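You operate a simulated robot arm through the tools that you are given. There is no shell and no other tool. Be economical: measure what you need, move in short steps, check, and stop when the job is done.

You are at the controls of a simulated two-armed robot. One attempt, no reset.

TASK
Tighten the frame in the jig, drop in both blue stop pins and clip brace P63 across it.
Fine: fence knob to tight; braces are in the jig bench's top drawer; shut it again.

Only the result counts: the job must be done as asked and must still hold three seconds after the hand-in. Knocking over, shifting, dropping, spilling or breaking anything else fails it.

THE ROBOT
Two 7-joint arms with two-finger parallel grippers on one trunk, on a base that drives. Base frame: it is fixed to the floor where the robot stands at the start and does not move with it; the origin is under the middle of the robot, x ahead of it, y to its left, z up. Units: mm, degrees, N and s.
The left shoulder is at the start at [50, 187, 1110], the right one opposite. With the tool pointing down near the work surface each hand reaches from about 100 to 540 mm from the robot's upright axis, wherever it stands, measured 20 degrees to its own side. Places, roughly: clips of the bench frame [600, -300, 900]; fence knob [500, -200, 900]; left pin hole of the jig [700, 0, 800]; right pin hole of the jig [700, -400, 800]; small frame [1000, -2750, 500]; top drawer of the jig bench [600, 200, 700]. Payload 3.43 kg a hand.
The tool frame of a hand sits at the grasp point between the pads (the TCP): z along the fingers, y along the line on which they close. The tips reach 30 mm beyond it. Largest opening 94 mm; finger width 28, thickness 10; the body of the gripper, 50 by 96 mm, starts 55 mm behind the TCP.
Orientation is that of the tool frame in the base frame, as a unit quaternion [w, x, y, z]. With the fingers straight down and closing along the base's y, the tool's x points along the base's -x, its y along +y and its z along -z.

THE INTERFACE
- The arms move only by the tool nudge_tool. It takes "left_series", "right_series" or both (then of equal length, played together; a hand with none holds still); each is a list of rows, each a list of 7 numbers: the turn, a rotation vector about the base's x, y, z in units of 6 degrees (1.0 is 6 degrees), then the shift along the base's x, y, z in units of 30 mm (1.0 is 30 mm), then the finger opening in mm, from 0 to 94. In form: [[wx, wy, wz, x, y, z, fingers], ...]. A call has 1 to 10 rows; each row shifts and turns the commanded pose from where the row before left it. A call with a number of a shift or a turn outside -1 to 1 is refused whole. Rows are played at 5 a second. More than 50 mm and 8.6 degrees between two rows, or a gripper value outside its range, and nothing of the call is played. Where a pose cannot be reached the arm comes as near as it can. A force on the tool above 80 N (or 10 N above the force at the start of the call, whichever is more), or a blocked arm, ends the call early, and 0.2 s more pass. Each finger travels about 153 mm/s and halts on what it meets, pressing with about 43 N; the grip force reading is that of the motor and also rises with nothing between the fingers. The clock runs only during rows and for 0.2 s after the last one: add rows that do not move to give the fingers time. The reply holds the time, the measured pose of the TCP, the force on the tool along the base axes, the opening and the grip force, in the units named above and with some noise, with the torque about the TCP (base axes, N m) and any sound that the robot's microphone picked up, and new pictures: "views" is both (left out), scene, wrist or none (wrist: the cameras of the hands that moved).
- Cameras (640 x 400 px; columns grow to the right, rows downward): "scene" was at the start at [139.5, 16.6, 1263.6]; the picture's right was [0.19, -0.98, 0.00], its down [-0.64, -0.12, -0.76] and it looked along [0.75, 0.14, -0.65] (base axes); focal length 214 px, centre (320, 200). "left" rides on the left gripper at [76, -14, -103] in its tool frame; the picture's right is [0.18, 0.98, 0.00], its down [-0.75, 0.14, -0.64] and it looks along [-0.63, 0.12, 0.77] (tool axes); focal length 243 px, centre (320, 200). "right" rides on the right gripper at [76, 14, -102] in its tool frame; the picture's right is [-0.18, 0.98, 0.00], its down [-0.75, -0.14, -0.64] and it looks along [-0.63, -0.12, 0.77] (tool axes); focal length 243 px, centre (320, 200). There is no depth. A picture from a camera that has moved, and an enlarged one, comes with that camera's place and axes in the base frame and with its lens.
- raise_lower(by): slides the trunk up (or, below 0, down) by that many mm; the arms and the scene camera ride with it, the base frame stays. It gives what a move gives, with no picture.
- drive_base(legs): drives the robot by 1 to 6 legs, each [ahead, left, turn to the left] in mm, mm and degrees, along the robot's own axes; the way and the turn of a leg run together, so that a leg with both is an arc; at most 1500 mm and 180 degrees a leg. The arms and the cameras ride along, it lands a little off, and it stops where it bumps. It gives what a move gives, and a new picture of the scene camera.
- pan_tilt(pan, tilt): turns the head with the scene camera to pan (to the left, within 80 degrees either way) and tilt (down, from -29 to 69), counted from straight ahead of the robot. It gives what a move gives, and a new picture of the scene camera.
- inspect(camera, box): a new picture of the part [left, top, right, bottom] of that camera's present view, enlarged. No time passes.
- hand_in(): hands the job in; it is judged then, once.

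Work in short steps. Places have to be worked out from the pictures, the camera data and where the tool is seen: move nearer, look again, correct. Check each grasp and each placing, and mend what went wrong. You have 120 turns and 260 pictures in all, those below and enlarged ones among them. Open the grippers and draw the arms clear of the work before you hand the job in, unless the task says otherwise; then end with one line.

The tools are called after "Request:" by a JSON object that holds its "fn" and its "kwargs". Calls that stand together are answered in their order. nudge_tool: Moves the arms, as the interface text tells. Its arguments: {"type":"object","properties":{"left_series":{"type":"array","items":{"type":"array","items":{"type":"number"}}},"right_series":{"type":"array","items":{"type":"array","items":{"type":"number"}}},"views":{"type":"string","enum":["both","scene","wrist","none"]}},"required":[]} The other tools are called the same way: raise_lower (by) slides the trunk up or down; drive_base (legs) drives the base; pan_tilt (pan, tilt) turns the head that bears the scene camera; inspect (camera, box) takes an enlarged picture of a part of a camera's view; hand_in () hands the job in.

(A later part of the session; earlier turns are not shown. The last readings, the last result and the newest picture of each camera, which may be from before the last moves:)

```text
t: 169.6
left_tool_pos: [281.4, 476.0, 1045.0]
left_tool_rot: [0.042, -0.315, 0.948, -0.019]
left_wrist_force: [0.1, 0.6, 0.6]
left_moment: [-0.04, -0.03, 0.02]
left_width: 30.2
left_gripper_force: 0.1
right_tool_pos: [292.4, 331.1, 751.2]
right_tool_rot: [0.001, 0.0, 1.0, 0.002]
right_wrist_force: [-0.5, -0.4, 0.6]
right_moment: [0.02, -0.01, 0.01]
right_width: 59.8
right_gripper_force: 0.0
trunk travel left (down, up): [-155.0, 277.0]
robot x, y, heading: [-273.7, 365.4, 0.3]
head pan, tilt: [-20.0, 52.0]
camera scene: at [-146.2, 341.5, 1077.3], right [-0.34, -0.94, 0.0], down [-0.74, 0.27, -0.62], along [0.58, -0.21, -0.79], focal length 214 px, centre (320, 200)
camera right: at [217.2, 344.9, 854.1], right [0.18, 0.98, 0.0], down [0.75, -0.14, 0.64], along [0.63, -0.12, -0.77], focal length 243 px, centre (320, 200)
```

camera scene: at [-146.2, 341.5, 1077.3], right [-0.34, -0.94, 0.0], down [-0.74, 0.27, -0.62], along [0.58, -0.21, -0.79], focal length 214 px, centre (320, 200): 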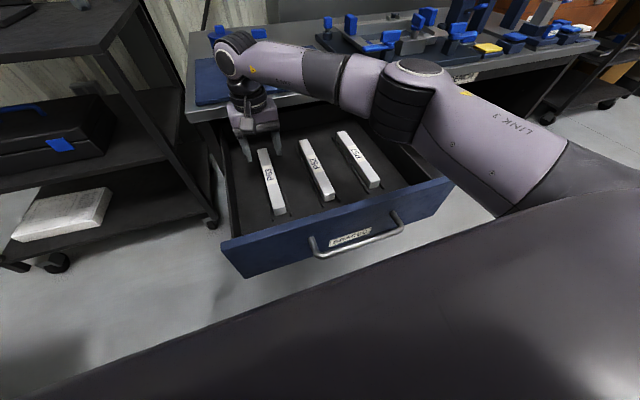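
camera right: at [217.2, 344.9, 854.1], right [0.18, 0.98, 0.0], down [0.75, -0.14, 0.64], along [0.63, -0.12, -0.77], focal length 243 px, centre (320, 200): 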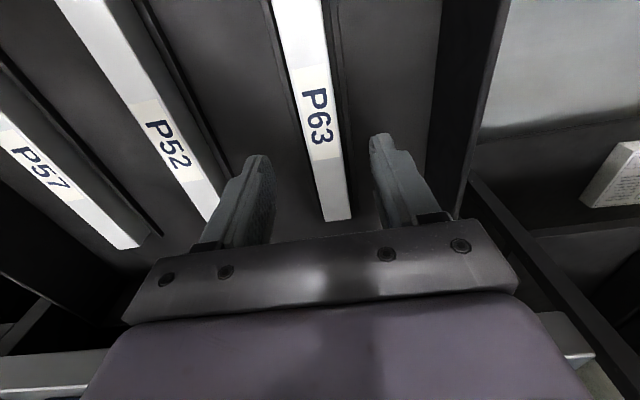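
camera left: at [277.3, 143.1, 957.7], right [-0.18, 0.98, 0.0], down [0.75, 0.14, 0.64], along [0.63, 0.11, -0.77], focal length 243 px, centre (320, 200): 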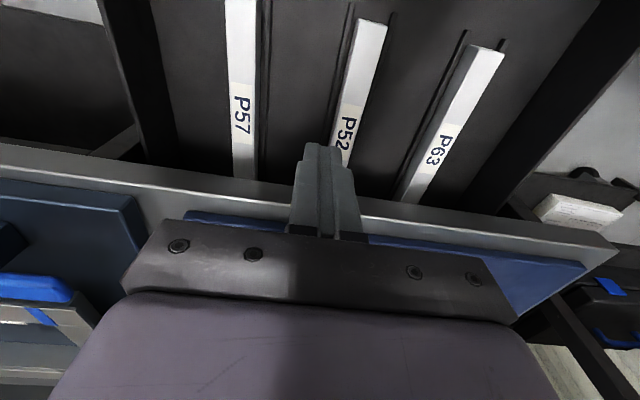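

P63 is centred (≈−3 mm y, +6 mm x). I trim and descend to z≈672 with 46 mm opening.

Request:
{"fn": "nudge_tool", "kwargs": {"right_series": [[0, 0, 0, 0.2, -0.1, -0.7, 46], [0, 0, 0, 0, 0, -0.7, 46], [0, 0, 0, 0, 0, -0.7, 46], [0, 0, 0, 0, 0, -0.54, 46], [0, 0, 0, 0, 0, 0, 46]], "views": "both"}}

Request:
{"fn": "inspect", "kwargs": {"camera": "scene", "box": [210, 110, 310, 220]}}

```text
t: 170.8
left_tool_pos: [282.3, 475.9, 1045.1]
left_tool_rot: [0.042, -0.317, 0.947, -0.02]
left_wrist_force: [-0.2, 0.4, -0.1]
left_moment: [0.01, -0.01, 0.04]
left_width: 29.8
left_gripper_force: 0.0
right_tool_pos: [300.0, 327.4, 670.0]
right_tool_rot: [-0.001, 0.0, 1.0, 0.003]
right_wrist_force: [0.2, 0.5, -0.8]
right_moment: [-0.01, 0.03, -0.02]
right_width: 46.2
right_gripper_force: 0.0
trunk travel left (down, up): [-155.0, 277.0]
robot x, y, heading: [-272.3, 365.4, 0.3]
head pan, tilt: [-20.0, 52.0]
camera scene: at [-146.2, 341.5, 1077.3], right [-0.34, -0.94, 0.0], down [-0.74, 0.27, -0.62], along [0.58, -0.21, -0.79], focal length 214 px, centre (320, 200)
camera right: at [224.8, 340.2, 774.2], right [0.18, 0.98, 0.0], down [0.75, -0.14, 0.64], along [0.63, -0.12, -0.77], focal length 243 px, centre (320, 200)
```

scene: 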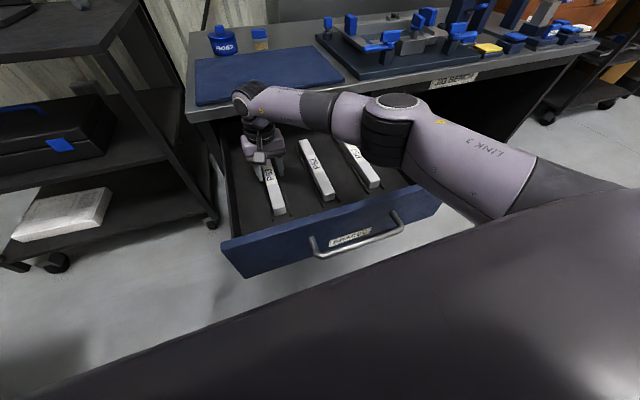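
right: 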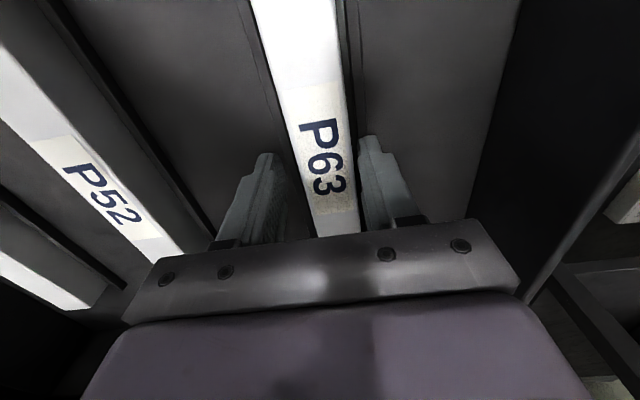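

```text
3.64 times, centred on (260, 165) of scene
camera zoom: at [-146.2, 341.5, 1077.3], right [-0.34, -0.94, 0.0], down [-0.74, 0.27, -0.62], along [0.58, -0.21, -0.79], focal length 780 px, centre (538, 327)
```

zoom: 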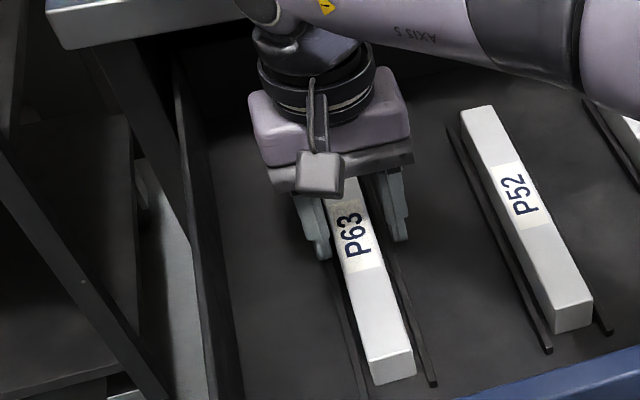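

Fingers straddle the brace at its label (centre). I lower 7 mm more and close.

Request:
{"fn": "nudge_tool", "kwargs": {"right_series": [[0, 0, 0, 0.1, 0, -0.23, 46], [0, 0, 0, 0, 0, 0, 0], [0, 0, 0, 0, 0, 0, 0], [0, 0, 0, 0, 0, 0, 0]], "views": "none"}}

Request:
{"fn": "inspect", "kwargs": {"camera": "scene", "box": [210, 110, 310, 220]}}

```text
t: 171.8
left_tool_pos: [278.7, 476.4, 1046.8]
left_tool_rot: [0.044, -0.316, 0.947, -0.02]
left_wrist_force: [0.3, 0.1, -0.2]
left_moment: [0.01, -0.02, -0.03]
left_width: 30.0
left_gripper_force: 0.2
right_tool_pos: [302.3, 328.9, 670.2]
right_tool_rot: [0.005, -0.001, 1.0, 0.003]
right_wrist_force: [1.6, 3.3, 35.5]
right_moment: [-0.6, 0.47, -0.13]
right_width: 29.1
right_gripper_force: 42.4
trunk travel left (down, up): [-155.0, 277.0]
robot x, y, heading: [-274.2, 364.1, 0.4]
head pan, tilt: [-20.0, 52.0]
```

```text
3.64 times, centred on (260, 165) of scene
camera zoom: at [-148.7, 342.0, 1077.9], right [-0.34, -0.94, 0.0], down [-0.74, 0.27, -0.62], along [0.58, -0.21, -0.79], focal length 780 px, centre (538, 327)
```

zoom: 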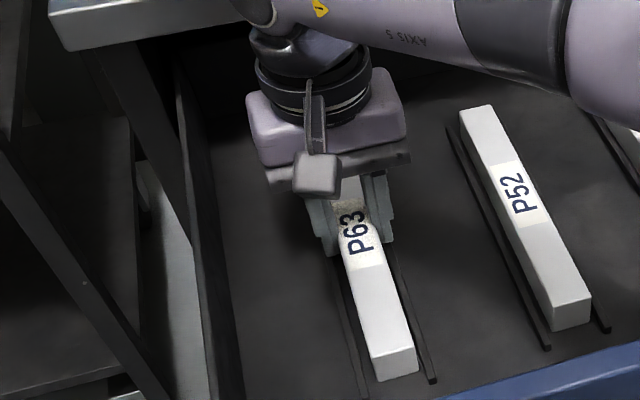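

Gripped (29.1 mm, tips on floor). I lift 25 mm, shift −x 66 mm to clear the bench edge, then raise.

Request:
{"fn": "nudge_tool", "kwargs": {"right_series": [[0, 0, 0, 0, 0, 0.4, 0], [0, 0, 0, 0, 0, 0.5, 0], [0, 0, 0, -0.7, 0, 0, 0], [0, 0, 0, -0.8, 0, 0, 0], [0, 0, 0, -0.7, 0, 0, 0], [0, 0, 0, 0, 0, 0, 0]], "views": "both"}}

```text
t: 173.2
left_tool_pos: [280.9, 476.2, 1045.1]
left_tool_rot: [0.042, -0.317, 0.947, -0.019]
left_wrist_force: [1.5, 0.2, -0.3]
left_moment: [0.01, 0.01, -0.02]
left_width: 29.9
left_gripper_force: 0.0
right_tool_pos: [236.0, 328.9, 691.2]
right_tool_rot: [-0.001, 0.001, 1.0, 0.001]
right_wrist_force: [0.0, 0.1, 0.1]
right_moment: [0.01, 0.02, 0.0]
right_width: 29.3
right_gripper_force: 43.4
trunk travel left (down, up): [-155.0, 277.0]
robot x, y, heading: [-275.7, 367.1, 0.3]
head pan, tilt: [-20.0, 52.0]
camera scene: at [-146.1, 341.5, 1077.3], right [-0.34, -0.94, 0.0], down [-0.74, 0.27, -0.62], along [0.58, -0.21, -0.79], focal length 214 px, centre (320, 200)
camera right: at [160.0, 343.0, 793.8], right [0.18, 0.98, 0.0], down [0.75, -0.14, 0.64], along [0.63, -0.12, -0.77], focal length 243 px, centre (320, 200)
```

scene: 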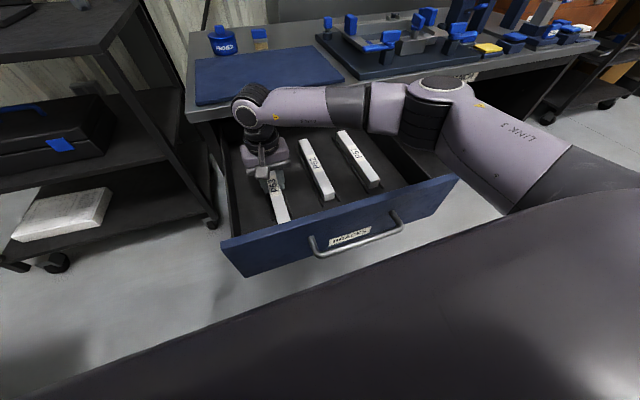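
right: 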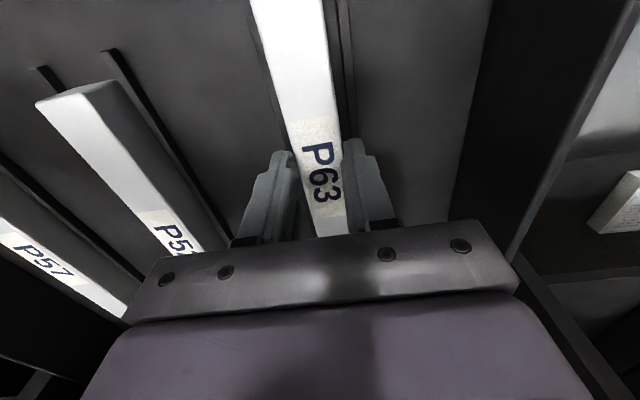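

Brace P63 is held level. I raise it well clear, lift the trunk 150 mm and drive around the open drawer to the jig side.

Request:
{"fn": "nudge_tool", "kwargs": {"right_series": [[0, 0, 0, 0, 0, 1, 0], [0, 0, 0, 0, 0, 1, 0], [0, 0, 0, 0, 0, 1, 0], [0, 0, 0, 0, 0, 1, 0], [0, 0, 0, 0, 0, 1, 0], [0, 0, 0, 0, 0, 1, 0], [0, 0, 0, 0, 0, 1, 0], [0, 0, 0, 0, 0, 0.5, 0], [0, 0, 0, 0, 0, 0, 0]], "views": "none"}}

Request:
{"fn": "raise_lower", "kwargs": {"by": 150}}

Request:
{"fn": "drive_base", "kwargs": {"legs": [[-150, 0, 0], [0, -700, 0], [400, 0, 0]]}}

```text
t: 175.2
left_tool_pos: [282.1, 475.7, 1045.0]
left_tool_rot: [0.042, -0.316, 0.948, -0.018]
left_wrist_force: [-1.3, 0.5, -0.3]
left_moment: [-0.03, -0.03, 0.0]
left_width: 30.0
left_gripper_force: 0.0
right_tool_pos: [235.7, 327.7, 915.6]
right_tool_rot: [-0.002, 0.0, 1.0, 0.002]
right_wrist_force: [0.3, -0.6, -1.3]
right_moment: [-0.01, 0.01, -0.02]
right_width: 29.1
right_gripper_force: 42.7
trunk travel left (down, up): [-155.0, 277.0]
robot x, y, heading: [-275.7, 364.7, 0.4]
head pan, tilt: [-20.0, 52.0]
```

```text
t: 177.0
left_tool_pos: [280.6, 476.8, 1194.5]
left_tool_rot: [0.042, -0.316, 0.948, -0.019]
left_wrist_force: [-0.2, -0.9, 0.1]
left_moment: [0.03, -0.01, 0.0]
left_width: 30.0
left_gripper_force: 0.0
right_tool_pos: [235.3, 328.5, 1063.7]
right_tool_rot: [-0.001, 0.0, 1.0, 0.001]
right_wrist_force: [-0.3, 0.0, -1.5]
right_moment: [-0.02, 0.04, -0.02]
right_width: 29.3
right_gripper_force: 42.5
trunk travel left (down, up): [-305.0, 127.0]
robot x, y, heading: [-274.0, 363.1, 0.3]
head pan, tilt: [-20.0, 52.0]
```

```text
t: 186.6
left_tool_pos: [542.6, -217.9, 1194.7]
left_tool_rot: [0.041, -0.318, 0.947, -0.019]
left_wrist_force: [-0.5, -0.1, -0.2]
left_moment: [0.04, -0.02, -0.03]
left_width: 30.1
left_gripper_force: 0.0
right_tool_pos: [495.9, -367.2, 1066.2]
right_tool_rot: [-0.001, -0.002, 1.0, 0.001]
right_wrist_force: [-0.3, -0.3, -1.4]
right_moment: [-0.01, 0.03, -0.02]
right_width: 29.2
right_gripper_force: 43.1
trunk travel left (down, up): [-305.0, 127.0]
robot x, y, heading: [-12.7, -330.1, 0.4]
head pan, tilt: [-20.0, 52.0]
camera scene: at [115.5, -354.1, 1227.2], right [-0.34, -0.94, 0.0], down [-0.74, 0.26, -0.62], along [0.58, -0.21, -0.79], focal length 214 px, centre (320, 200)
```

scene: 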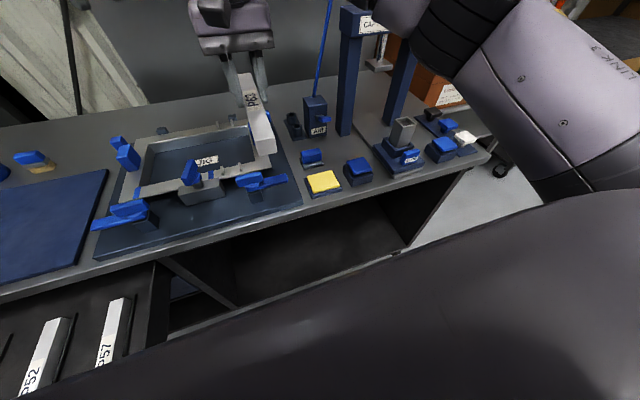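

I move a bit right for drawer clearance, closer, and turn 25° left so the locked left arm swings away from the placing area.

Request:
{"fn": "drive_base", "kwargs": {"legs": [[0, -50, 0], [85, 0, 0], [0, 0, 25]]}}

Request:
{"fn": "nudge_tool", "kwargs": {"right_series": [[0, 0, -1, 0, -0.6, 0, 0], [0, 0, -1, 0, -0.6, 0, 0], [0, 0, -1, 0, -0.6, 0, 0], [0, 0, -1, 0, -0.6, 0, 0], [0, 0, -0.2, 0, 0, 0, 0], [0, 0, 0, 0, 0, 0, 0]], "views": "scene"}}

```text
t: 189.7
left_tool_pos: [527.2, -44.8, 1195.8]
left_tool_rot: [0.046, -0.514, 0.856, -0.009]
left_wrist_force: [-0.1, 0.8, -0.7]
left_moment: [-0.01, -0.01, 0.0]
left_width: 29.7
left_gripper_force: 0.1
right_tool_pos: [548.1, -197.4, 1066.4]
right_tool_rot: [-0.002, -0.218, 0.976, 0.002]
right_wrist_force: [-0.1, 1.1, -2.4]
right_moment: [0.0, 0.0, -0.02]
right_width: 29.4
right_gripper_force: 43.0
trunk travel left (down, up): [-305.0, 127.0]
robot x, y, heading: [76.7, -380.9, 25.3]
head pan, tilt: [-20.0, 52.0]
camera scene: at [198.1, -346.7, 1227.3], right [0.09, -1.0, 0.0], down [-0.78, -0.07, -0.62], along [0.61, 0.06, -0.79], focal length 214 px, centre (320, 200)
```

scene: 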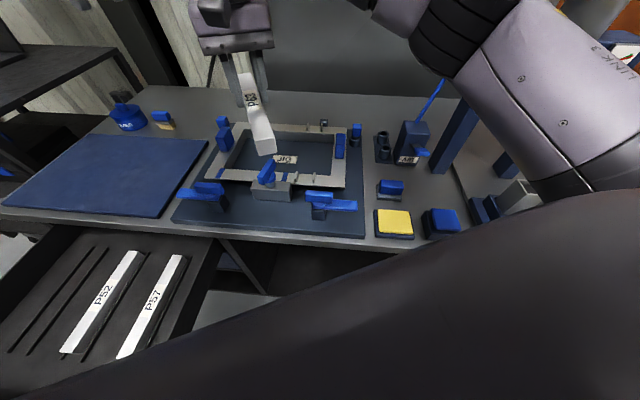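

```text
t: 191.1
left_tool_pos: [527.0, -44.7, 1195.9]
left_tool_rot: [0.046, -0.514, 0.856, -0.01]
left_wrist_force: [0.1, -0.6, 0.4]
left_moment: [0.02, 0.02, -0.02]
left_width: 29.9
left_gripper_force: 0.0
right_tool_pos: [551.2, -270.0, 1065.1]
right_tool_rot: [-0.001, 0.001, 1.0, 0.001]
right_wrist_force: [-0.1, 0.6, -1.8]
right_moment: [-0.03, 0.01, -0.02]
right_width: 29.2
right_gripper_force: 43.1
trunk travel left (down, up): [-305.0, 127.0]
robot x, y, heading: [72.5, -377.2, 25.4]
head pan, tilt: [-20.0, 52.0]
camera scene: at [198.2, -346.9, 1227.3], right [0.09, -1.0, 0.0], down [-0.78, -0.07, -0.62], along [0.61, 0.06, -0.79], focal length 214 px, centre (320, 200)
```

scene: 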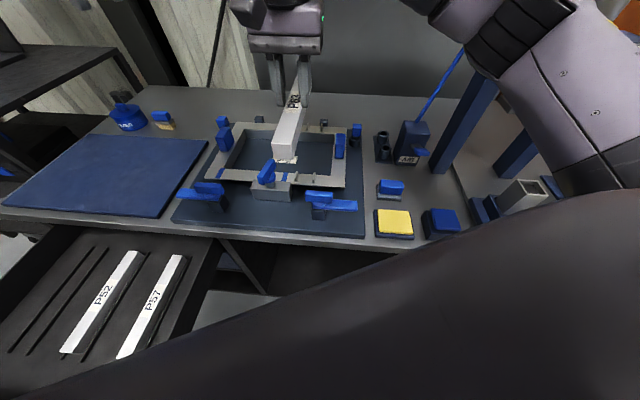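

Brace is over the frame, aligned along x. I zoom to measure the clip tabs.

Request:
{"fn": "inspect", "kwargs": {"camera": "scene", "box": [270, 100, 370, 200]}}

Request:
{"fn": "inspect", "kwargs": {"camera": "right", "box": [140, 0, 500, 240]}}

```text
4.00 times, centred on (320, 150) of scene
camera zoom: at [198.2, -346.9, 1227.3], right [0.09, -1.0, 0.0], down [-0.78, -0.07, -0.62], along [0.61, 0.06, -0.79], focal length 858 px, centre (320, 400)
```

zoom: 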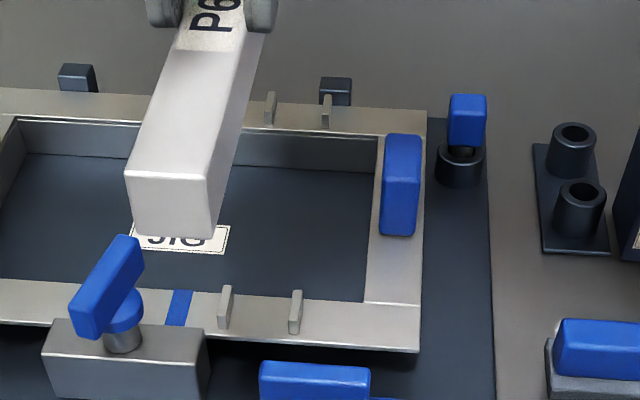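

```text
1.67 times, centred on (320, 120) of right
camera zoom: at [474.3, -255.6, 1168.9], right [0.19, 0.98, 0.0], down [0.75, -0.14, 0.64], along [0.63, -0.12, -0.77], focal length 404 px, centre (320, 333)
```

zoom: 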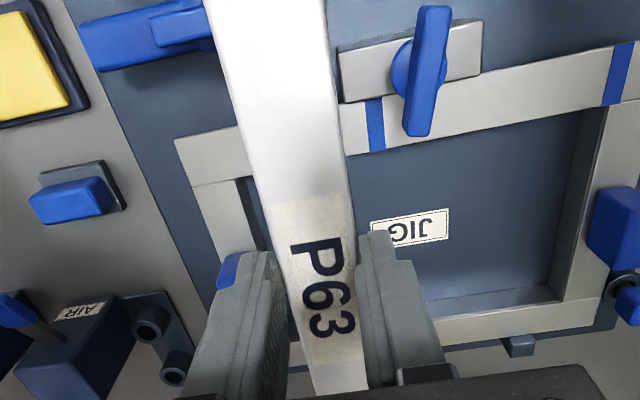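

Clips: tabs at y≈−255/−298 on both rails (x≈539 and ≈746), rail top z≈850. Target brace centre (642,−277). I move there at z≈960.

Request:
{"fn": "nudge_tool", "kwargs": {"right_series": [[0, 0, 0, 0.75, -0.06, 0, 0], [0, 0, 0, 0.75, -0.06, -0.5, 0], [0, 0, 0, 0.75, -0.06, -1, 0], [0, 0, 0, 0.75, -0.05, -1, 0], [0, 0, 0, 0, 0, -1, 0], [0, 0, 0, 0, 0, 0, 0]], "views": "none"}}

Request:
{"fn": "inspect", "kwargs": {"camera": "scene", "box": [270, 100, 370, 200]}}

Request:
{"fn": "inspect", "kwargs": {"camera": "right", "box": [160, 0, 480, 210]}}

```text
t: 192.5
left_tool_pos: [526.6, -43.3, 1195.3]
left_tool_rot: [0.045, -0.516, 0.856, -0.009]
left_wrist_force: [-0.2, -1.2, -0.3]
left_moment: [0.01, 0.01, 0.02]
left_width: 30.0
left_gripper_force: 0.0
right_tool_pos: [640.1, -276.3, 960.0]
right_tool_rot: [0.0, 0.0, 1.0, 0.001]
right_wrist_force: [-0.4, 0.1, -1.9]
right_moment: [-0.02, 0.02, -0.02]
right_width: 29.2
right_gripper_force: 43.4
trunk travel left (down, up): [-305.0, 127.0]
robot x, y, heading: [70.9, -380.3, 25.4]
head pan, tilt: [-20.0, 52.0]
```

```text
4.00 times, centred on (320, 150) of scene
camera zoom: at [198.1, -346.9, 1227.3], right [0.09, -1.0, 0.0], down [-0.78, -0.07, -0.62], along [0.61, 0.06, -0.79], focal length 858 px, centre (320, 400)
```

zoom: 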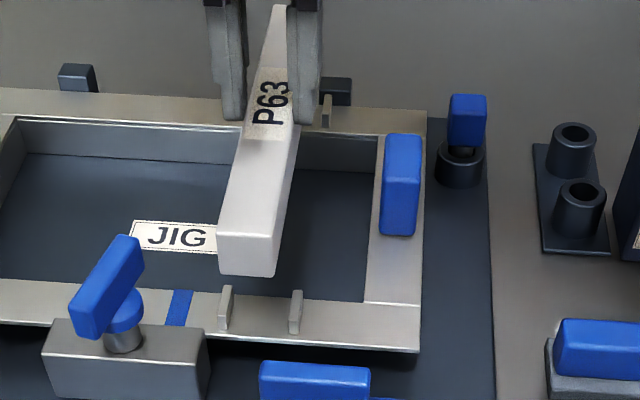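

```text
1.90 times, centred on (320, 105) of right
camera zoom: at [564.9, -262.7, 1063.1], right [0.18, 0.98, 0.0], down [0.75, -0.14, 0.64], along [0.63, -0.12, -0.77], focal length 462 px, centre (320, 381)
```

zoom: 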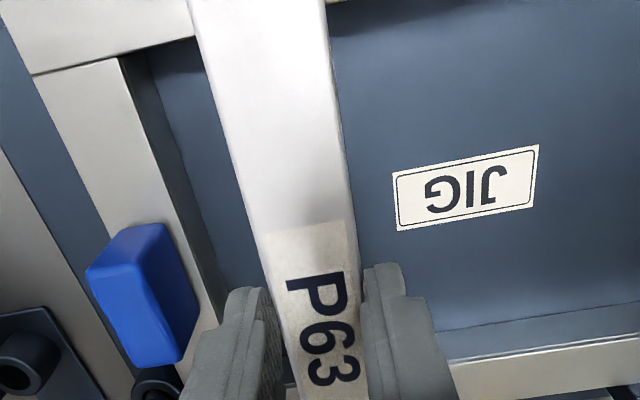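

Brace front end ≈(521,−278), bottom z≈913; tab tops ≈884. I lower to just above the tabs and check alignment.

Request:
{"fn": "nudge_tool", "kwargs": {"right_series": [[0, 0, 0, 0.08, 0.02, -0.4, 0], [0, 0, 0, 0, 0, -0.35, 0], [0, 0, 0, 0, 0, 0, 0]], "views": "none"}}

Request:
{"fn": "inspect", "kwargs": {"camera": "scene", "box": [285, 110, 355, 190]}}

```text
t: 193.3
left_tool_pos: [528.4, -45.3, 1195.8]
left_tool_rot: [0.045, -0.515, 0.856, -0.009]
left_wrist_force: [0.2, 0.0, -0.2]
left_moment: [-0.01, -0.03, 0.01]
left_width: 29.9
left_gripper_force: 0.1
right_tool_pos: [641.4, -275.5, 937.9]
right_tool_rot: [0.0, 0.001, 1.0, 0.002]
right_wrist_force: [0.3, -0.2, -1.6]
right_moment: [0.04, 0.02, 0.02]
right_width: 29.4
right_gripper_force: 43.1
trunk travel left (down, up): [-305.0, 127.0]
robot x, y, heading: [74.0, -381.8, 25.1]
head pan, tilt: [-20.0, 52.0]
```

```text
5.00 times, centred on (320, 150) of scene
camera zoom: at [198.2, -346.9, 1227.3], right [0.09, -1.0, 0.0], down [-0.78, -0.07, -0.62], along [0.61, 0.06, -0.79], focal length 1072 px, centre (320, 450)
```

zoom: 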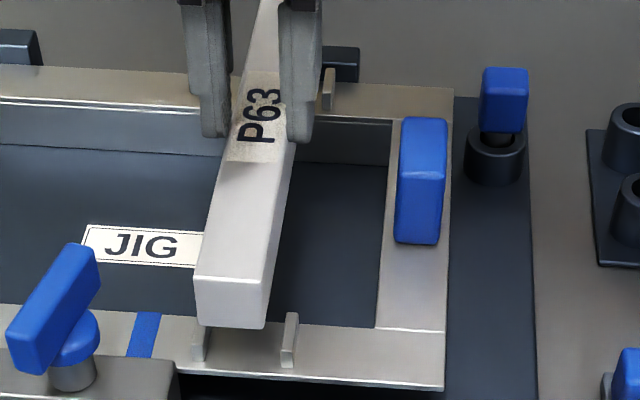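

Alignment within ~1.3 mm (shift −1 mm y). I lower the brace into the clips, watching force.

Request:
{"fn": "nudge_tool", "kwargs": {"right_series": [[0, 0, 0, 0.03, -0.04, -0.2, 0], [0, 0, 0, 0, 0, -0.3, 0], [0, 0, 0, 0, 0, -0.3, 0], [0, 0, 0, 0, 0, 0, 0]], "views": "none"}}

Request:
{"fn": "inspect", "kwargs": {"camera": "scene", "box": [285, 110, 355, 190]}}

```text
t: 194.3
left_tool_pos: [528.0, -44.1, 1196.4]
left_tool_rot: [0.046, -0.515, 0.856, -0.01]
left_wrist_force: [-0.2, -0.6, -0.2]
left_moment: [0.0, 0.0, 0.01]
left_width: 30.0
left_gripper_force: 0.0
right_tool_pos: [642.0, -277.1, 914.1]
right_tool_rot: [-0.001, 0.0, 1.0, 0.002]
right_wrist_force: [0.0, -0.4, -1.6]
right_moment: [-0.02, 0.05, 0.0]
right_width: 29.2
right_gripper_force: 43.4
trunk travel left (down, up): [-305.0, 127.0]
robot x, y, heading: [70.8, -381.3, 25.2]
head pan, tilt: [-20.0, 52.0]
```

```text
5.00 times, centred on (320, 150) of scene
camera zoom: at [198.2, -346.9, 1227.3], right [0.09, -1.0, 0.0], down [-0.78, -0.07, -0.62], along [0.61, 0.06, -0.79], focal length 1072 px, centre (320, 450)
```

zoom: 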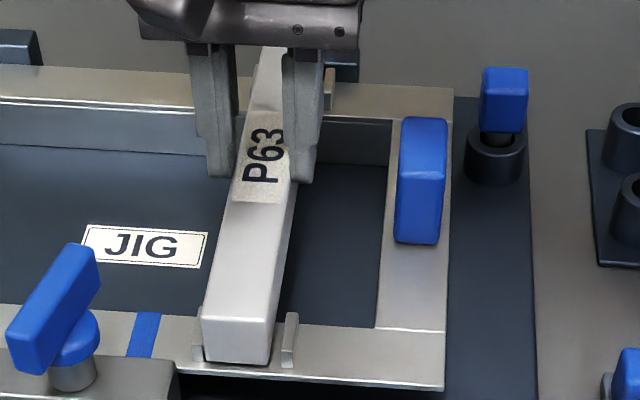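

It's between the front tabs without force. Continue down to contact (~15 mm).

Request:
{"fn": "nudge_tool", "kwargs": {"right_series": [[0, 0, 0, 0, 0, -0.2, 0], [0, 0, 0, 0, 0, -0.2, 0], [0, 0, 0, 0, 0, -0.15, 0], [0, 0, 0, 0, 0, 0, 0]], "views": "none"}}

Request:
{"fn": "inspect", "kwargs": {"camera": "scene", "box": [285, 110, 355, 190]}}

```text
t: 195.3
left_tool_pos: [523.9, -45.2, 1198.0]
left_tool_rot: [0.048, -0.515, 0.856, -0.01]
left_wrist_force: [0.0, 0.5, -0.8]
left_moment: [-0.01, 0.0, 0.01]
left_width: 29.9
left_gripper_force: 0.1
right_tool_pos: [642.5, -276.7, 908.0]
right_tool_rot: [0.006, 0.001, 1.0, 0.007]
right_wrist_force: [-1.8, -6.7, 45.0]
right_moment: [-0.27, -0.05, -0.06]
right_width: 29.6
right_gripper_force: 43.0
trunk travel left (down, up): [-305.0, 127.0]
robot x, y, heading: [71.6, -379.7, 25.6]
head pan, tilt: [-20.0, 52.0]
```

```text
5.00 times, centred on (320, 150) of scene
camera zoom: at [194.0, -348.3, 1228.2], right [0.09, -1.0, 0.0], down [-0.78, -0.07, -0.62], along [0.62, 0.06, -0.79], focal length 1072 px, centre (320, 450)
```

zoom: 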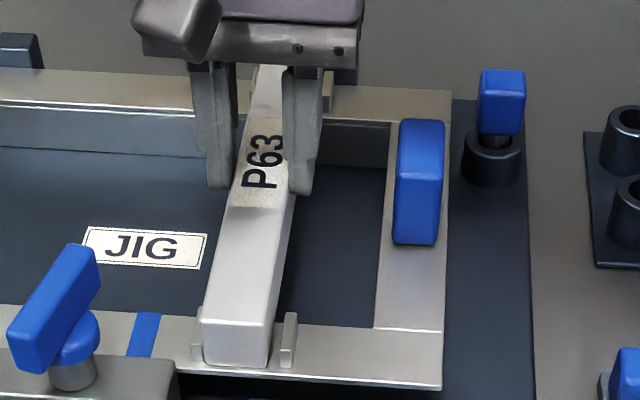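

Contact at 45 N while the brace still seems ~12 mm above the rail: either the clip resistance or a caught rear end. I look with the left wrist camera.

Request:
{"fn": "inspect", "kwargs": {"camera": "left", "box": [0, 0, 640, 400]}}

Request:
{"fn": "inspect", "kwargs": {"camera": "scene", "box": [300, 105, 350, 140]}}

```text
1.00 times, centred on (320, 200) of left (not enlarged: the box is as wide or as high as the picture)
camera zoom: at [491.1, -124.8, 1296.2], right [-0.95, 0.3, -0.08], down [0.17, 0.71, 0.68], along [0.26, 0.64, -0.73], focal length 243 px, centre (320, 200)
```

zoom: 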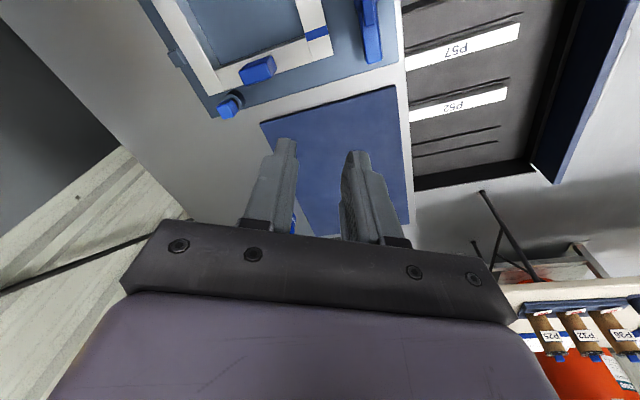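

```text
11.43 times, centred on (325, 122) of scene
camera zoom: at [194.0, -348.3, 1228.2], right [0.09, -1.0, 0.0], down [-0.78, -0.07, -0.62], along [0.62, 0.06, -0.79], focal length 2451 px, centre (263, 1086)
```

zoom: 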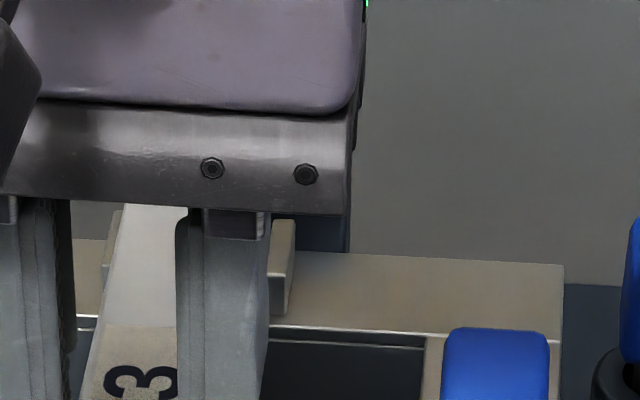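

Rear end hugs the left (+y) tab. I ease up 3 mm, yaw about −1° and shift −2 mm y, then press again.

Request:
{"fn": "nudge_tool", "kwargs": {"right_series": [[0, 0, 0, 0, 0, 0.2, 0], [0, 0, -0.17, 0, -0.07, 0, 0], [0, 0, 0, 0, 0, -0.15, 0], [0, 0, 0, 0, 0, -0.15, 0], [0, 0, 0, 0, 0, -0.15, 0], [0, 0, 0, 0, 0, -0.1, 0], [0, 0, 0, 0, 0, 0, 0]], "views": "none"}}

Request:
{"fn": "inspect", "kwargs": {"camera": "scene", "box": [285, 105, 355, 190]}}

```text
t: 196.9
left_tool_pos: [523.9, -44.3, 1197.4]
left_tool_rot: [0.047, -0.516, 0.855, -0.011]
left_wrist_force: [0.0, -0.4, -0.1]
left_moment: [0.01, 0.01, 0.01]
left_width: 30.1
left_gripper_force: 0.0
right_tool_pos: [641.2, -278.1, 897.9]
right_tool_rot: [0.007, 0.01, 1.0, 0.009]
right_wrist_force: [-0.3, 4.3, 45.1]
right_moment: [-0.21, -0.04, 0.56]
right_width: 29.6
right_gripper_force: 43.2
trunk travel left (down, up): [-305.0, 127.0]
robot x, y, heading: [72.9, -381.0, 25.5]
head pan, tilt: [-20.0, 52.0]
```

```text
4.71 times, centred on (320, 148) of scene
camera zoom: at [194.0, -347.2, 1228.0], right [0.09, -1.0, 0.0], down [-0.78, -0.07, -0.62], along [0.62, 0.06, -0.79], focal length 1009 px, centre (320, 447)
```

zoom: 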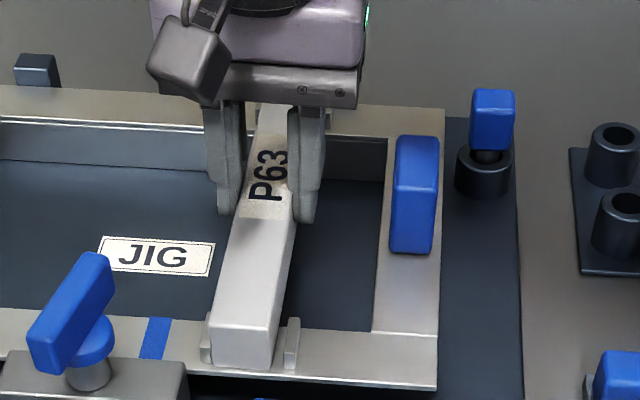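

The fingers slid down on the brace while it stayed put, so it is resting firmly on something. I release, rise and inspect.

Request:
{"fn": "nudge_tool", "kwargs": {"right_series": [[0, 0, 0, 0, 0, 0.25, 0], [0, 0, 0, 0, 0, 0, 44], [0, 0, 0, 0, 0, 0, 44], [0, 0, 0, 0, 0, 1, 44], [0, 0, 0, 0, 0, 1, 44], [0, 0, 0, -0.5, -1, 1, 44], [0, 0, 0, -0.5, -1, 1, 44], [0, 0, 0, -0.5, -1, 0, 44], [0, 0, 0, 0, 0, 0, 44]], "views": "wrist"}}

Request:
{"fn": "inspect", "kwargs": {"camera": "scene", "box": [285, 105, 355, 190]}}

```text
t: 198.9
left_tool_pos: [527.9, -44.4, 1196.4]
left_tool_rot: [0.046, -0.515, 0.856, -0.01]
left_wrist_force: [-0.7, 0.2, -0.8]
left_moment: [0.03, 0.02, 0.01]
left_width: 29.9
left_gripper_force: 0.1
right_tool_pos: [597.4, -369.5, 1014.9]
right_tool_rot: [0.0, 0.009, 1.0, 0.002]
right_wrist_force: [-0.6, 0.1, 0.8]
right_moment: [0.01, 0.02, 0.0]
right_width: 43.8
right_gripper_force: 0.0
trunk travel left (down, up): [-305.0, 127.0]
robot x, y, heading: [72.7, -379.4, 25.2]
head pan, tilt: [-20.0, 52.0]
camera right: at [522.0, -355.3, 1118.6], right [0.2, 0.98, 0.0], down [0.75, -0.16, 0.64], along [0.63, -0.13, -0.77], focal length 243 px, centre (320, 200)
```

right: 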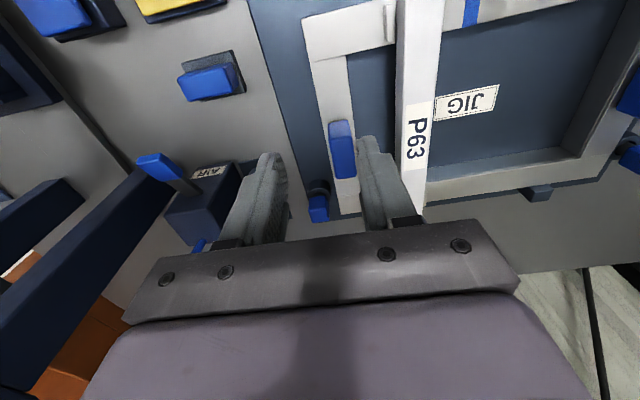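

```text
4.71 times, centred on (320, 148) of scene
camera zoom: at [198.1, -346.8, 1227.3], right [0.09, -1.0, 0.0], down [-0.78, -0.07, -0.62], along [0.61, 0.06, -0.79], focal length 1009 px, centre (320, 447)
```

zoom: 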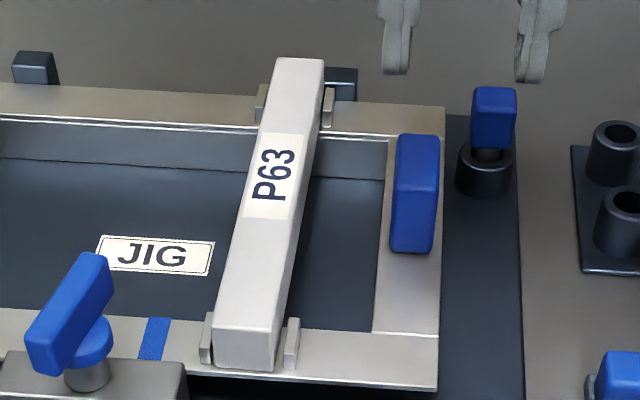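

Brace lies between both tab pairs. I triangulate its height using a wrist zoom.

Request:
{"fn": "inspect", "kwargs": {"camera": "right", "box": [340, 0, 480, 110]}}

Request:
{"fn": "inspect", "kwargs": {"camera": "right", "box": [370, 110, 480, 220]}}

```text
3.64 times, centred on (410, 55) of right
camera zoom: at [522.0, -355.3, 1118.6], right [0.2, 0.98, 0.0], down [0.75, -0.16, 0.64], along [0.63, -0.13, -0.77], focal length 882 px, centre (-7, 727)
```

zoom: 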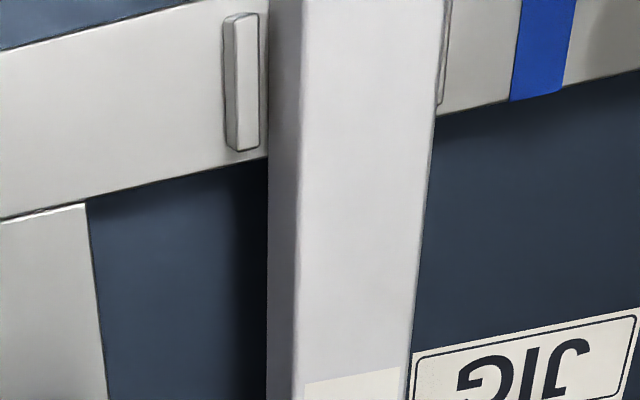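

```text
3.64 times, centred on (425, 165) of right
camera zoom: at [522.0, -355.3, 1118.6], right [0.2, 0.98, 0.0], down [0.75, -0.16, 0.64], along [0.63, -0.13, -0.77], focal length 882 px, centre (-62, 327)
```

zoom: 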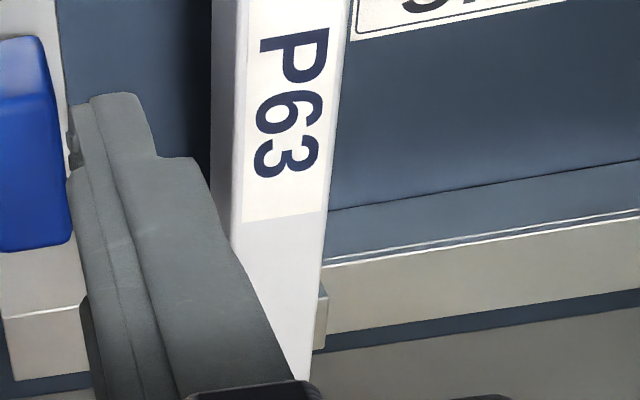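

Brace top triangulates to z≈874, so it is seated on the rails; but it sits ~8 mm too far +x (541–779 vs clips 537–767). I regrasp and slide it −8 mm.

Request:
{"fn": "nudge_tool", "kwargs": {"right_series": [[0, 0, 0.17, 0.7, 1, 0, 44], [0, 0, 0, 0.6, 1, 0, 44], [0, 0, 0, 0.5, 1.0, -0.5, 44], [0, 0, 0, 0, 0.07, -1, 44], [0, 0, 0, 0, 0, -1, 44], [0, 0, 0, 0, 0, 0, 44]], "views": "none"}}

Request:
{"fn": "inspect", "kwargs": {"camera": "scene", "box": [285, 85, 355, 190]}}

```text
t: 200.3
left_tool_pos: [527.6, -45.0, 1194.7]
left_tool_rot: [0.046, -0.515, 0.856, -0.01]
left_wrist_force: [0.0, -0.6, 0.1]
left_moment: [-0.01, 0.0, -0.02]
left_width: 30.0
left_gripper_force: 0.1
right_tool_pos: [650.6, -275.0, 941.0]
right_tool_rot: [0.0, 0.0, 1.0, 0.002]
right_wrist_force: [0.3, 0.8, 0.2]
right_moment: [0.02, 0.0, -0.01]
right_width: 43.9
right_gripper_force: 0.1
trunk travel left (down, up): [-305.0, 127.0]
robot x, y, heading: [70.6, -381.6, 25.3]
head pan, tilt: [-20.0, 52.0]
```

```text
3.81 times, centred on (320, 138) of scene
camera zoom: at [198.0, -346.9, 1227.3], right [0.09, -1.0, 0.0], down [-0.78, -0.07, -0.62], along [0.61, 0.06, -0.79], focal length 817 px, centre (320, 438)
```

zoom: 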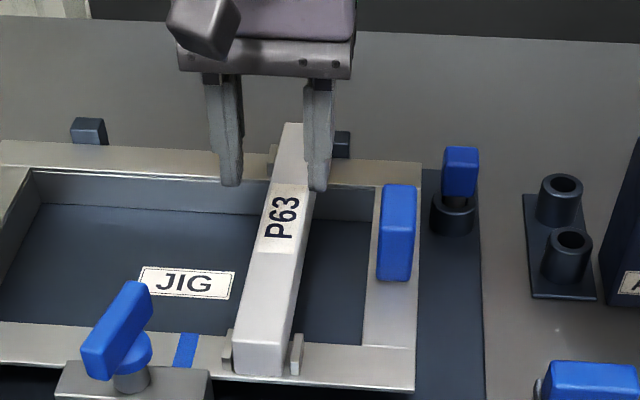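

Fingers nearly centred (shift −1.5 mm y). Lower to z≈888, grip, slide −8 mm in x.

Request:
{"fn": "nudge_tool", "kwargs": {"right_series": [[0, 0, 0, 0, -0.05, -0.8, 44], [0, 0, 0, 0, 0, -0.95, 44], [0, 0, 0, 0, 0, 0, 0], [0, 0, 0, 0, 0, 0, 0], [0, 0, 0, -0.14, 0, 0, 0], [0, 0, 0, -0.13, 0, 0, 0], [0, 0, 0, 0, 0, -0.15, 0], [0, 0, 0, 0, 0, 0, 0]], "views": "none"}}

Request:
{"fn": "inspect", "kwargs": {"camera": "scene", "box": [285, 105, 355, 190]}}

```text
t: 202.1
left_tool_pos: [523.8, -44.7, 1196.8]
left_tool_rot: [0.047, -0.514, 0.856, -0.01]
left_wrist_force: [0.7, -0.9, 0.5]
left_moment: [0.02, 0.0, -0.03]
left_width: 29.9
left_gripper_force: 0.1
right_tool_pos: [643.6, -277.4, 888.8]
right_tool_rot: [0.005, 0.001, 1.0, 0.005]
right_wrist_force: [7.6, -0.9, 40.1]
right_moment: [-0.65, 1.27, -0.26]
right_width: 29.5
right_gripper_force: 43.1
trunk travel left (down, up): [-305.0, 127.0]
robot x, y, heading: [71.5, -380.7, 25.4]
head pan, tilt: [-20.0, 52.0]
```

```text
4.71 times, centred on (320, 148) of scene
camera zoom: at [195.5, -347.6, 1228.0], right [0.09, -1.0, 0.0], down [-0.78, -0.07, -0.62], along [0.62, 0.06, -0.79], focal length 1009 px, centre (320, 447)
```

zoom: 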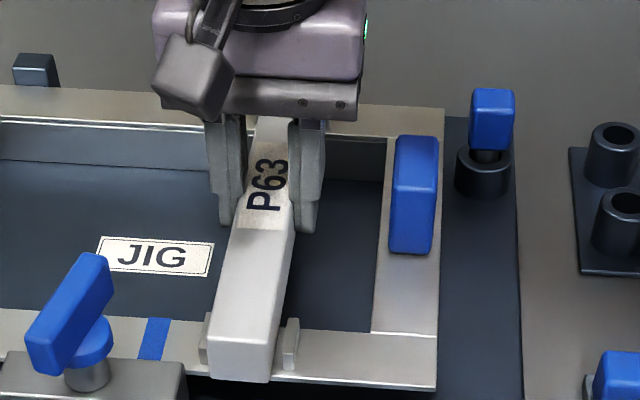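

The brace slid ~6–7 mm and is still seated. I release and withdraw upward.

Request:
{"fn": "nudge_tool", "kwargs": {"right_series": [[0, 0, 0, 0, 0, 0.15, 0], [0, 0, 0, 0, 0, 0, 46], [0, 0, 0, 0, 0, 0, 46], [0, 0, 0, 0, 0, 1, 46], [0, 0, 0, 0, 0, 1, 46], [0, 0, 0, -0.5, -1, 1, 46], [0, 0, 0, -1, -1, 1, 0], [0, 0, 0, -1, -1, 0, 0], [0, 0, 0, -1, -0.3, 0, 0]], "views": "none"}}

Request:
{"fn": "inspect", "kwargs": {"camera": "scene", "box": [285, 105, 355, 190]}}

```text
refused: row 7 steps farther than a row can; nothing moved
```

```text
4.71 times, centred on (320, 148) of scene
camera zoom: at [195.5, -347.6, 1228.0], right [0.09, -1.0, 0.0], down [-0.78, -0.07, -0.62], along [0.62, 0.06, -0.79], focal length 1009 px, centre (320, 447)
```

zoom: 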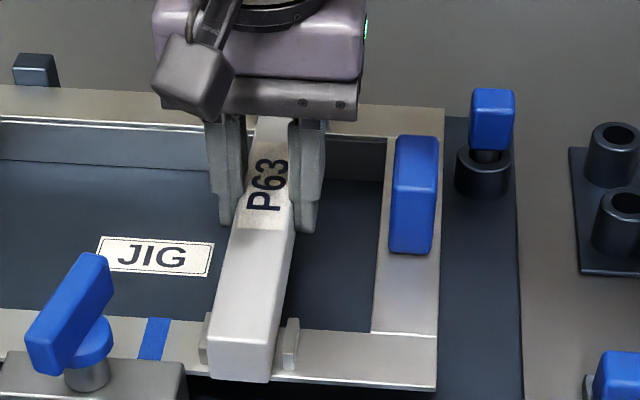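

One row was too long; same withdrawal with smaller steps.

Request:
{"fn": "nudge_tool", "kwargs": {"right_series": [[0, 0, 0, 0, 0, 0.15, 0], [0, 0, 0, 0, 0, 0, 46], [0, 0, 0, 0, 0, 0, 46], [0, 0, 0, 0, 0, 1, 46], [0, 0, 0, 0, 0, 1, 46], [0, 0, 0, -0.5, -0.8, 0.8, 46], [0, 0, 0, -0.8, -0.8, 0.8, 20], [0, 0, 0, -1, -0.8, 0, 0], [0, 0, 0, -1, -0.5, 0, 0]], "views": "none"}}

Request:
{"fn": "inspect", "kwargs": {"camera": "scene", "box": [240, 90, 400, 210]}}

```text
t: 204.1
left_tool_pos: [525.9, -45.0, 1195.8]
left_tool_rot: [0.046, -0.515, 0.856, -0.01]
left_wrist_force: [0.7, 0.1, 0.4]
left_moment: [0.03, -0.01, -0.02]
left_width: 30.0
left_gripper_force: 0.1
right_tool_pos: [542.6, -366.2, 996.2]
right_tool_rot: [0.0, 0.0, 1.0, 0.002]
right_wrist_force: [0.0, -0.1, 0.2]
right_moment: [0.04, 0.0, 0.0]
right_width: 0.2
right_gripper_force: 33.1
trunk travel left (down, up): [-305.0, 127.0]
robot x, y, heading: [72.4, -381.9, 25.5]
head pan, tilt: [-20.0, 52.0]
```

```text
3.33 times, centred on (320, 150) of scene
camera zoom: at [197.9, -347.1, 1227.4], right [0.09, -1.0, 0.0], down [-0.78, -0.07, -0.62], along [0.61, 0.06, -0.79], focal length 715 px, centre (320, 367)
5 turns are left
```

zoom: 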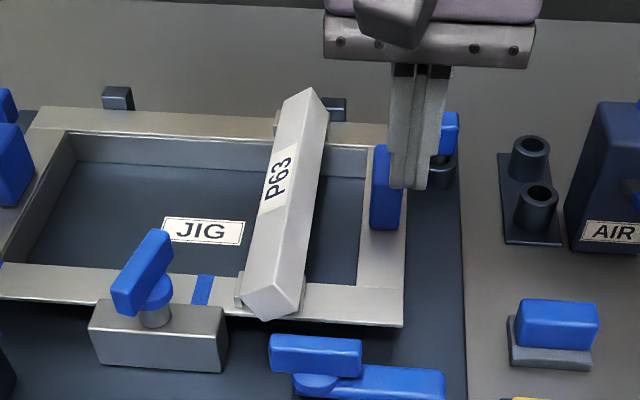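

The brace rolled onto its edge on release. With few turns left, I regrasp it (jaws square it up), lift slightly, lower it back flat, ease off, and release wide.

Request:
{"fn": "nudge_tool", "kwargs": {"right_series": [[0, 0, 0, 0.845, 0.74, 0, 70], [0, 0, 0, 0.845, 0.74, 0, 70], [0, 0, 0, 0.845, 0.74, 0, 70], [0, 0, 0, 0.845, 0.74, 0, 70], [0, 0, 0, 0, 0, -0.9, 70], [0, 0, 0, 0, 0, -0.9, 70], [0, 0, 0, 0, 0, -0.9, 70], [0, 0, 0, 0, 0, -0.85, 70], [0, 0, 0, 0, 0, 0, 0], [0, 0, 0, 0, 0, 0, 0]], "views": "none"}}

Request:
{"fn": "nudge_tool", "kwargs": {"right_series": [[0, 0, 0, 0, 0, 0.6, 0], [0, 0, 0, 0, 0, 0.8, 0], [0, 0, 0, 0, 0, 0, 0], [0, 0, 0, 0, 0, 0, 0]], "views": "none"}}

Request:
{"fn": "inspect", "kwargs": {"camera": "scene", "box": [270, 90, 370, 200]}}

Request:
{"fn": "inspect", "kwargs": {"camera": "right", "box": [200, 0, 440, 240]}}

```text
t: 206.3
left_tool_pos: [526.6, -44.8, 1195.9]
left_tool_rot: [0.046, -0.515, 0.856, -0.01]
left_wrist_force: [-0.2, 0.1, 0.3]
left_moment: [0.02, 0.01, 0.01]
left_width: 30.1
left_gripper_force: 0.0
right_tool_pos: [647.6, -277.5, 888.7]
right_tool_rot: [-0.001, 0.001, 1.0, 0.003]
right_wrist_force: [0.8, -0.3, 6.8]
right_moment: [-0.15, 0.25, 0.03]
right_width: 29.4
right_gripper_force: 42.8
trunk travel left (down, up): [-305.0, 127.0]
robot x, y, heading: [77.3, -383.6, 25.5]
head pan, tilt: [-20.0, 52.0]
```

```text
t: 207.3
left_tool_pos: [527.6, -43.8, 1194.5]
left_tool_rot: [0.046, -0.515, 0.856, -0.01]
left_wrist_force: [-0.5, -0.7, 0.0]
left_moment: [0.0, -0.01, 0.01]
left_width: 29.8
left_gripper_force: 0.0
right_tool_pos: [646.6, -277.3, 930.9]
right_tool_rot: [-0.001, 0.0, 1.0, 0.002]
right_wrist_force: [-0.5, -0.4, -1.3]
right_moment: [-0.01, -0.02, -0.01]
right_width: 29.3
right_gripper_force: 42.7
trunk travel left (down, up): [-305.0, 127.0]
robot x, y, heading: [74.9, -383.3, 25.3]
head pan, tilt: [-20.0, 52.0]
```

```text
3.64 times, centred on (320, 145) of scene
camera zoom: at [198.2, -346.9, 1227.3], right [0.09, -1.0, 0.0], down [-0.78, -0.07, -0.62], along [0.61, 0.06, -0.79], focal length 780 px, centre (320, 400)
```

zoom: 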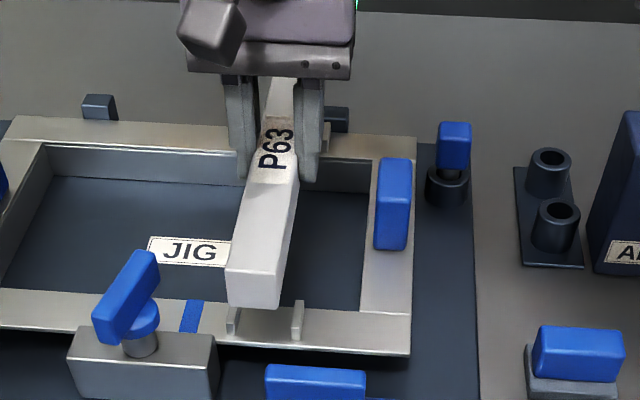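

```text
1.67 times, centred on (320, 120) of right
camera zoom: at [570.5, -263.5, 1034.0], right [0.18, 0.98, 0.0], down [0.75, -0.14, 0.64], along [0.63, -0.12, -0.77], focal length 404 px, centre (320, 333)
4 turns are left
```

zoom: 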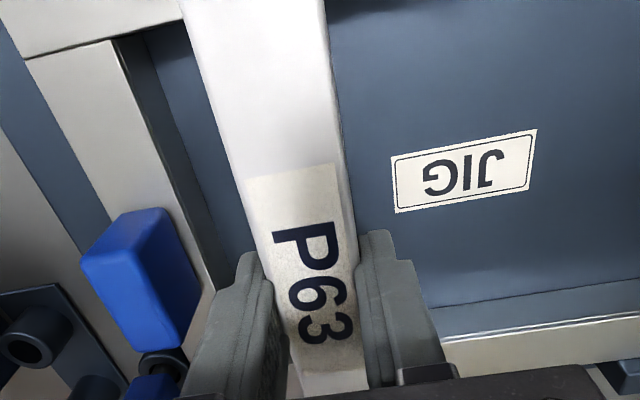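

Jaws squared the brace (29.3 mm, flat). I trim (−1.5 mm y, +0.6° yaw), lower into the clips, press lightly and release wide while pressed.

Request:
{"fn": "nudge_tool", "kwargs": {"right_series": [[0, 0, 0.1, 0, -0.05, 0, 0], [0, 0, 0, 0, 0, -0.4, 0], [0, 0, 0, 0, 0, -0.4, 0], [0, 0, 0, 0, 0, -0.3, 0], [0, 0, 0, 0, 0, -0.15, 0], [0, 0, 0, 0, 0, 0, 0], [0, 0, 0, 0, 0, 0, 80], [0, 0, 0, 0, 0, 0, 80], [0, 0, 0, 0, 0, 0, 80]], "views": "none"}}

Request:
{"fn": "inspect", "kwargs": {"camera": "scene", "box": [270, 90, 370, 200]}}

Request:
{"fn": "nudge_tool", "kwargs": {"right_series": [[0, 0, 0, 0, 0, 1, 80], [0, 0, 0, 0, 0, 1, 80], [0, 0, 0, 0, 0, 1, 80], [0, 0, 0, 0, 0, 1, 80], [0, 0, 0, -1, -0.7, 0, 80], [0, 0, 0, -1, -0.7, 0, 40], [0, 0, 0, -1, -0.7, 0, 0], [0, 0, 0, -1, -0.7, 0, 0]], "views": "none"}}

Request:
{"fn": "inspect", "kwargs": {"camera": "scene", "box": [270, 90, 370, 200]}}

```text
t: 209.3
left_tool_pos: [528.0, -44.2, 1194.8]
left_tool_rot: [0.045, -0.515, 0.856, -0.009]
left_wrist_force: [-1.0, -0.7, -0.6]
left_moment: [0.01, 0.02, 0.01]
left_width: 30.2
left_gripper_force: 0.0
right_tool_pos: [645.9, -279.0, 893.0]
right_tool_rot: [-0.001, -0.005, 1.0, 0.002]
right_wrist_force: [-0.4, 0.7, 0.7]
right_moment: [-0.01, -0.03, 0.01]
right_width: 80.4
right_gripper_force: 0.1
trunk travel left (down, up): [-305.0, 127.0]
robot x, y, heading: [75.8, -381.2, 25.3]
head pan, tilt: [-20.0, 52.0]
```

```text
3.64 times, centred on (320, 145) of scene
camera zoom: at [198.1, -346.9, 1227.3], right [0.09, -1.0, 0.0], down [-0.78, -0.07, -0.62], along [0.61, 0.06, -0.79], focal length 780 px, centre (320, 400)
```

zoom: 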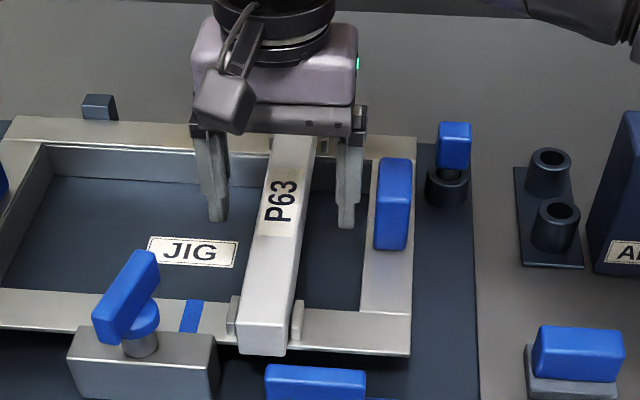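

```text
t: 211.1
left_tool_pos: [527.0, -44.7, 1196.2]
left_tool_rot: [0.046, -0.516, 0.855, -0.01]
left_wrist_force: [-0.3, 0.2, -0.1]
left_moment: [0.0, -0.01, 0.01]
left_width: 30.2
left_gripper_force: 0.1
right_tool_pos: [526.1, -363.3, 1014.7]
right_tool_rot: [0.0, -0.005, 1.0, 0.001]
right_wrist_force: [-0.2, -0.7, 0.6]
right_moment: [-0.07, 0.03, 0.01]
right_width: 0.2
right_gripper_force: 33.3
trunk travel left (down, up): [-305.0, 127.0]
robot x, y, heading: [76.5, -377.7, 25.8]
head pan, tilt: [-20.0, 52.0]
```

```text
3.64 times, centred on (320, 145) of scene
camera zoom: at [197.9, -347.2, 1227.4], right [0.09, -1.0, 0.0], down [-0.78, -0.07, -0.62], along [0.61, 0.06, -0.79], focal length 780 px, centre (320, 400)
3 turns are left
```

zoom: 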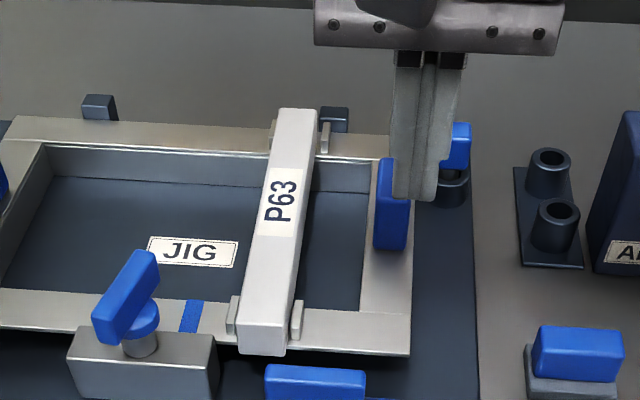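

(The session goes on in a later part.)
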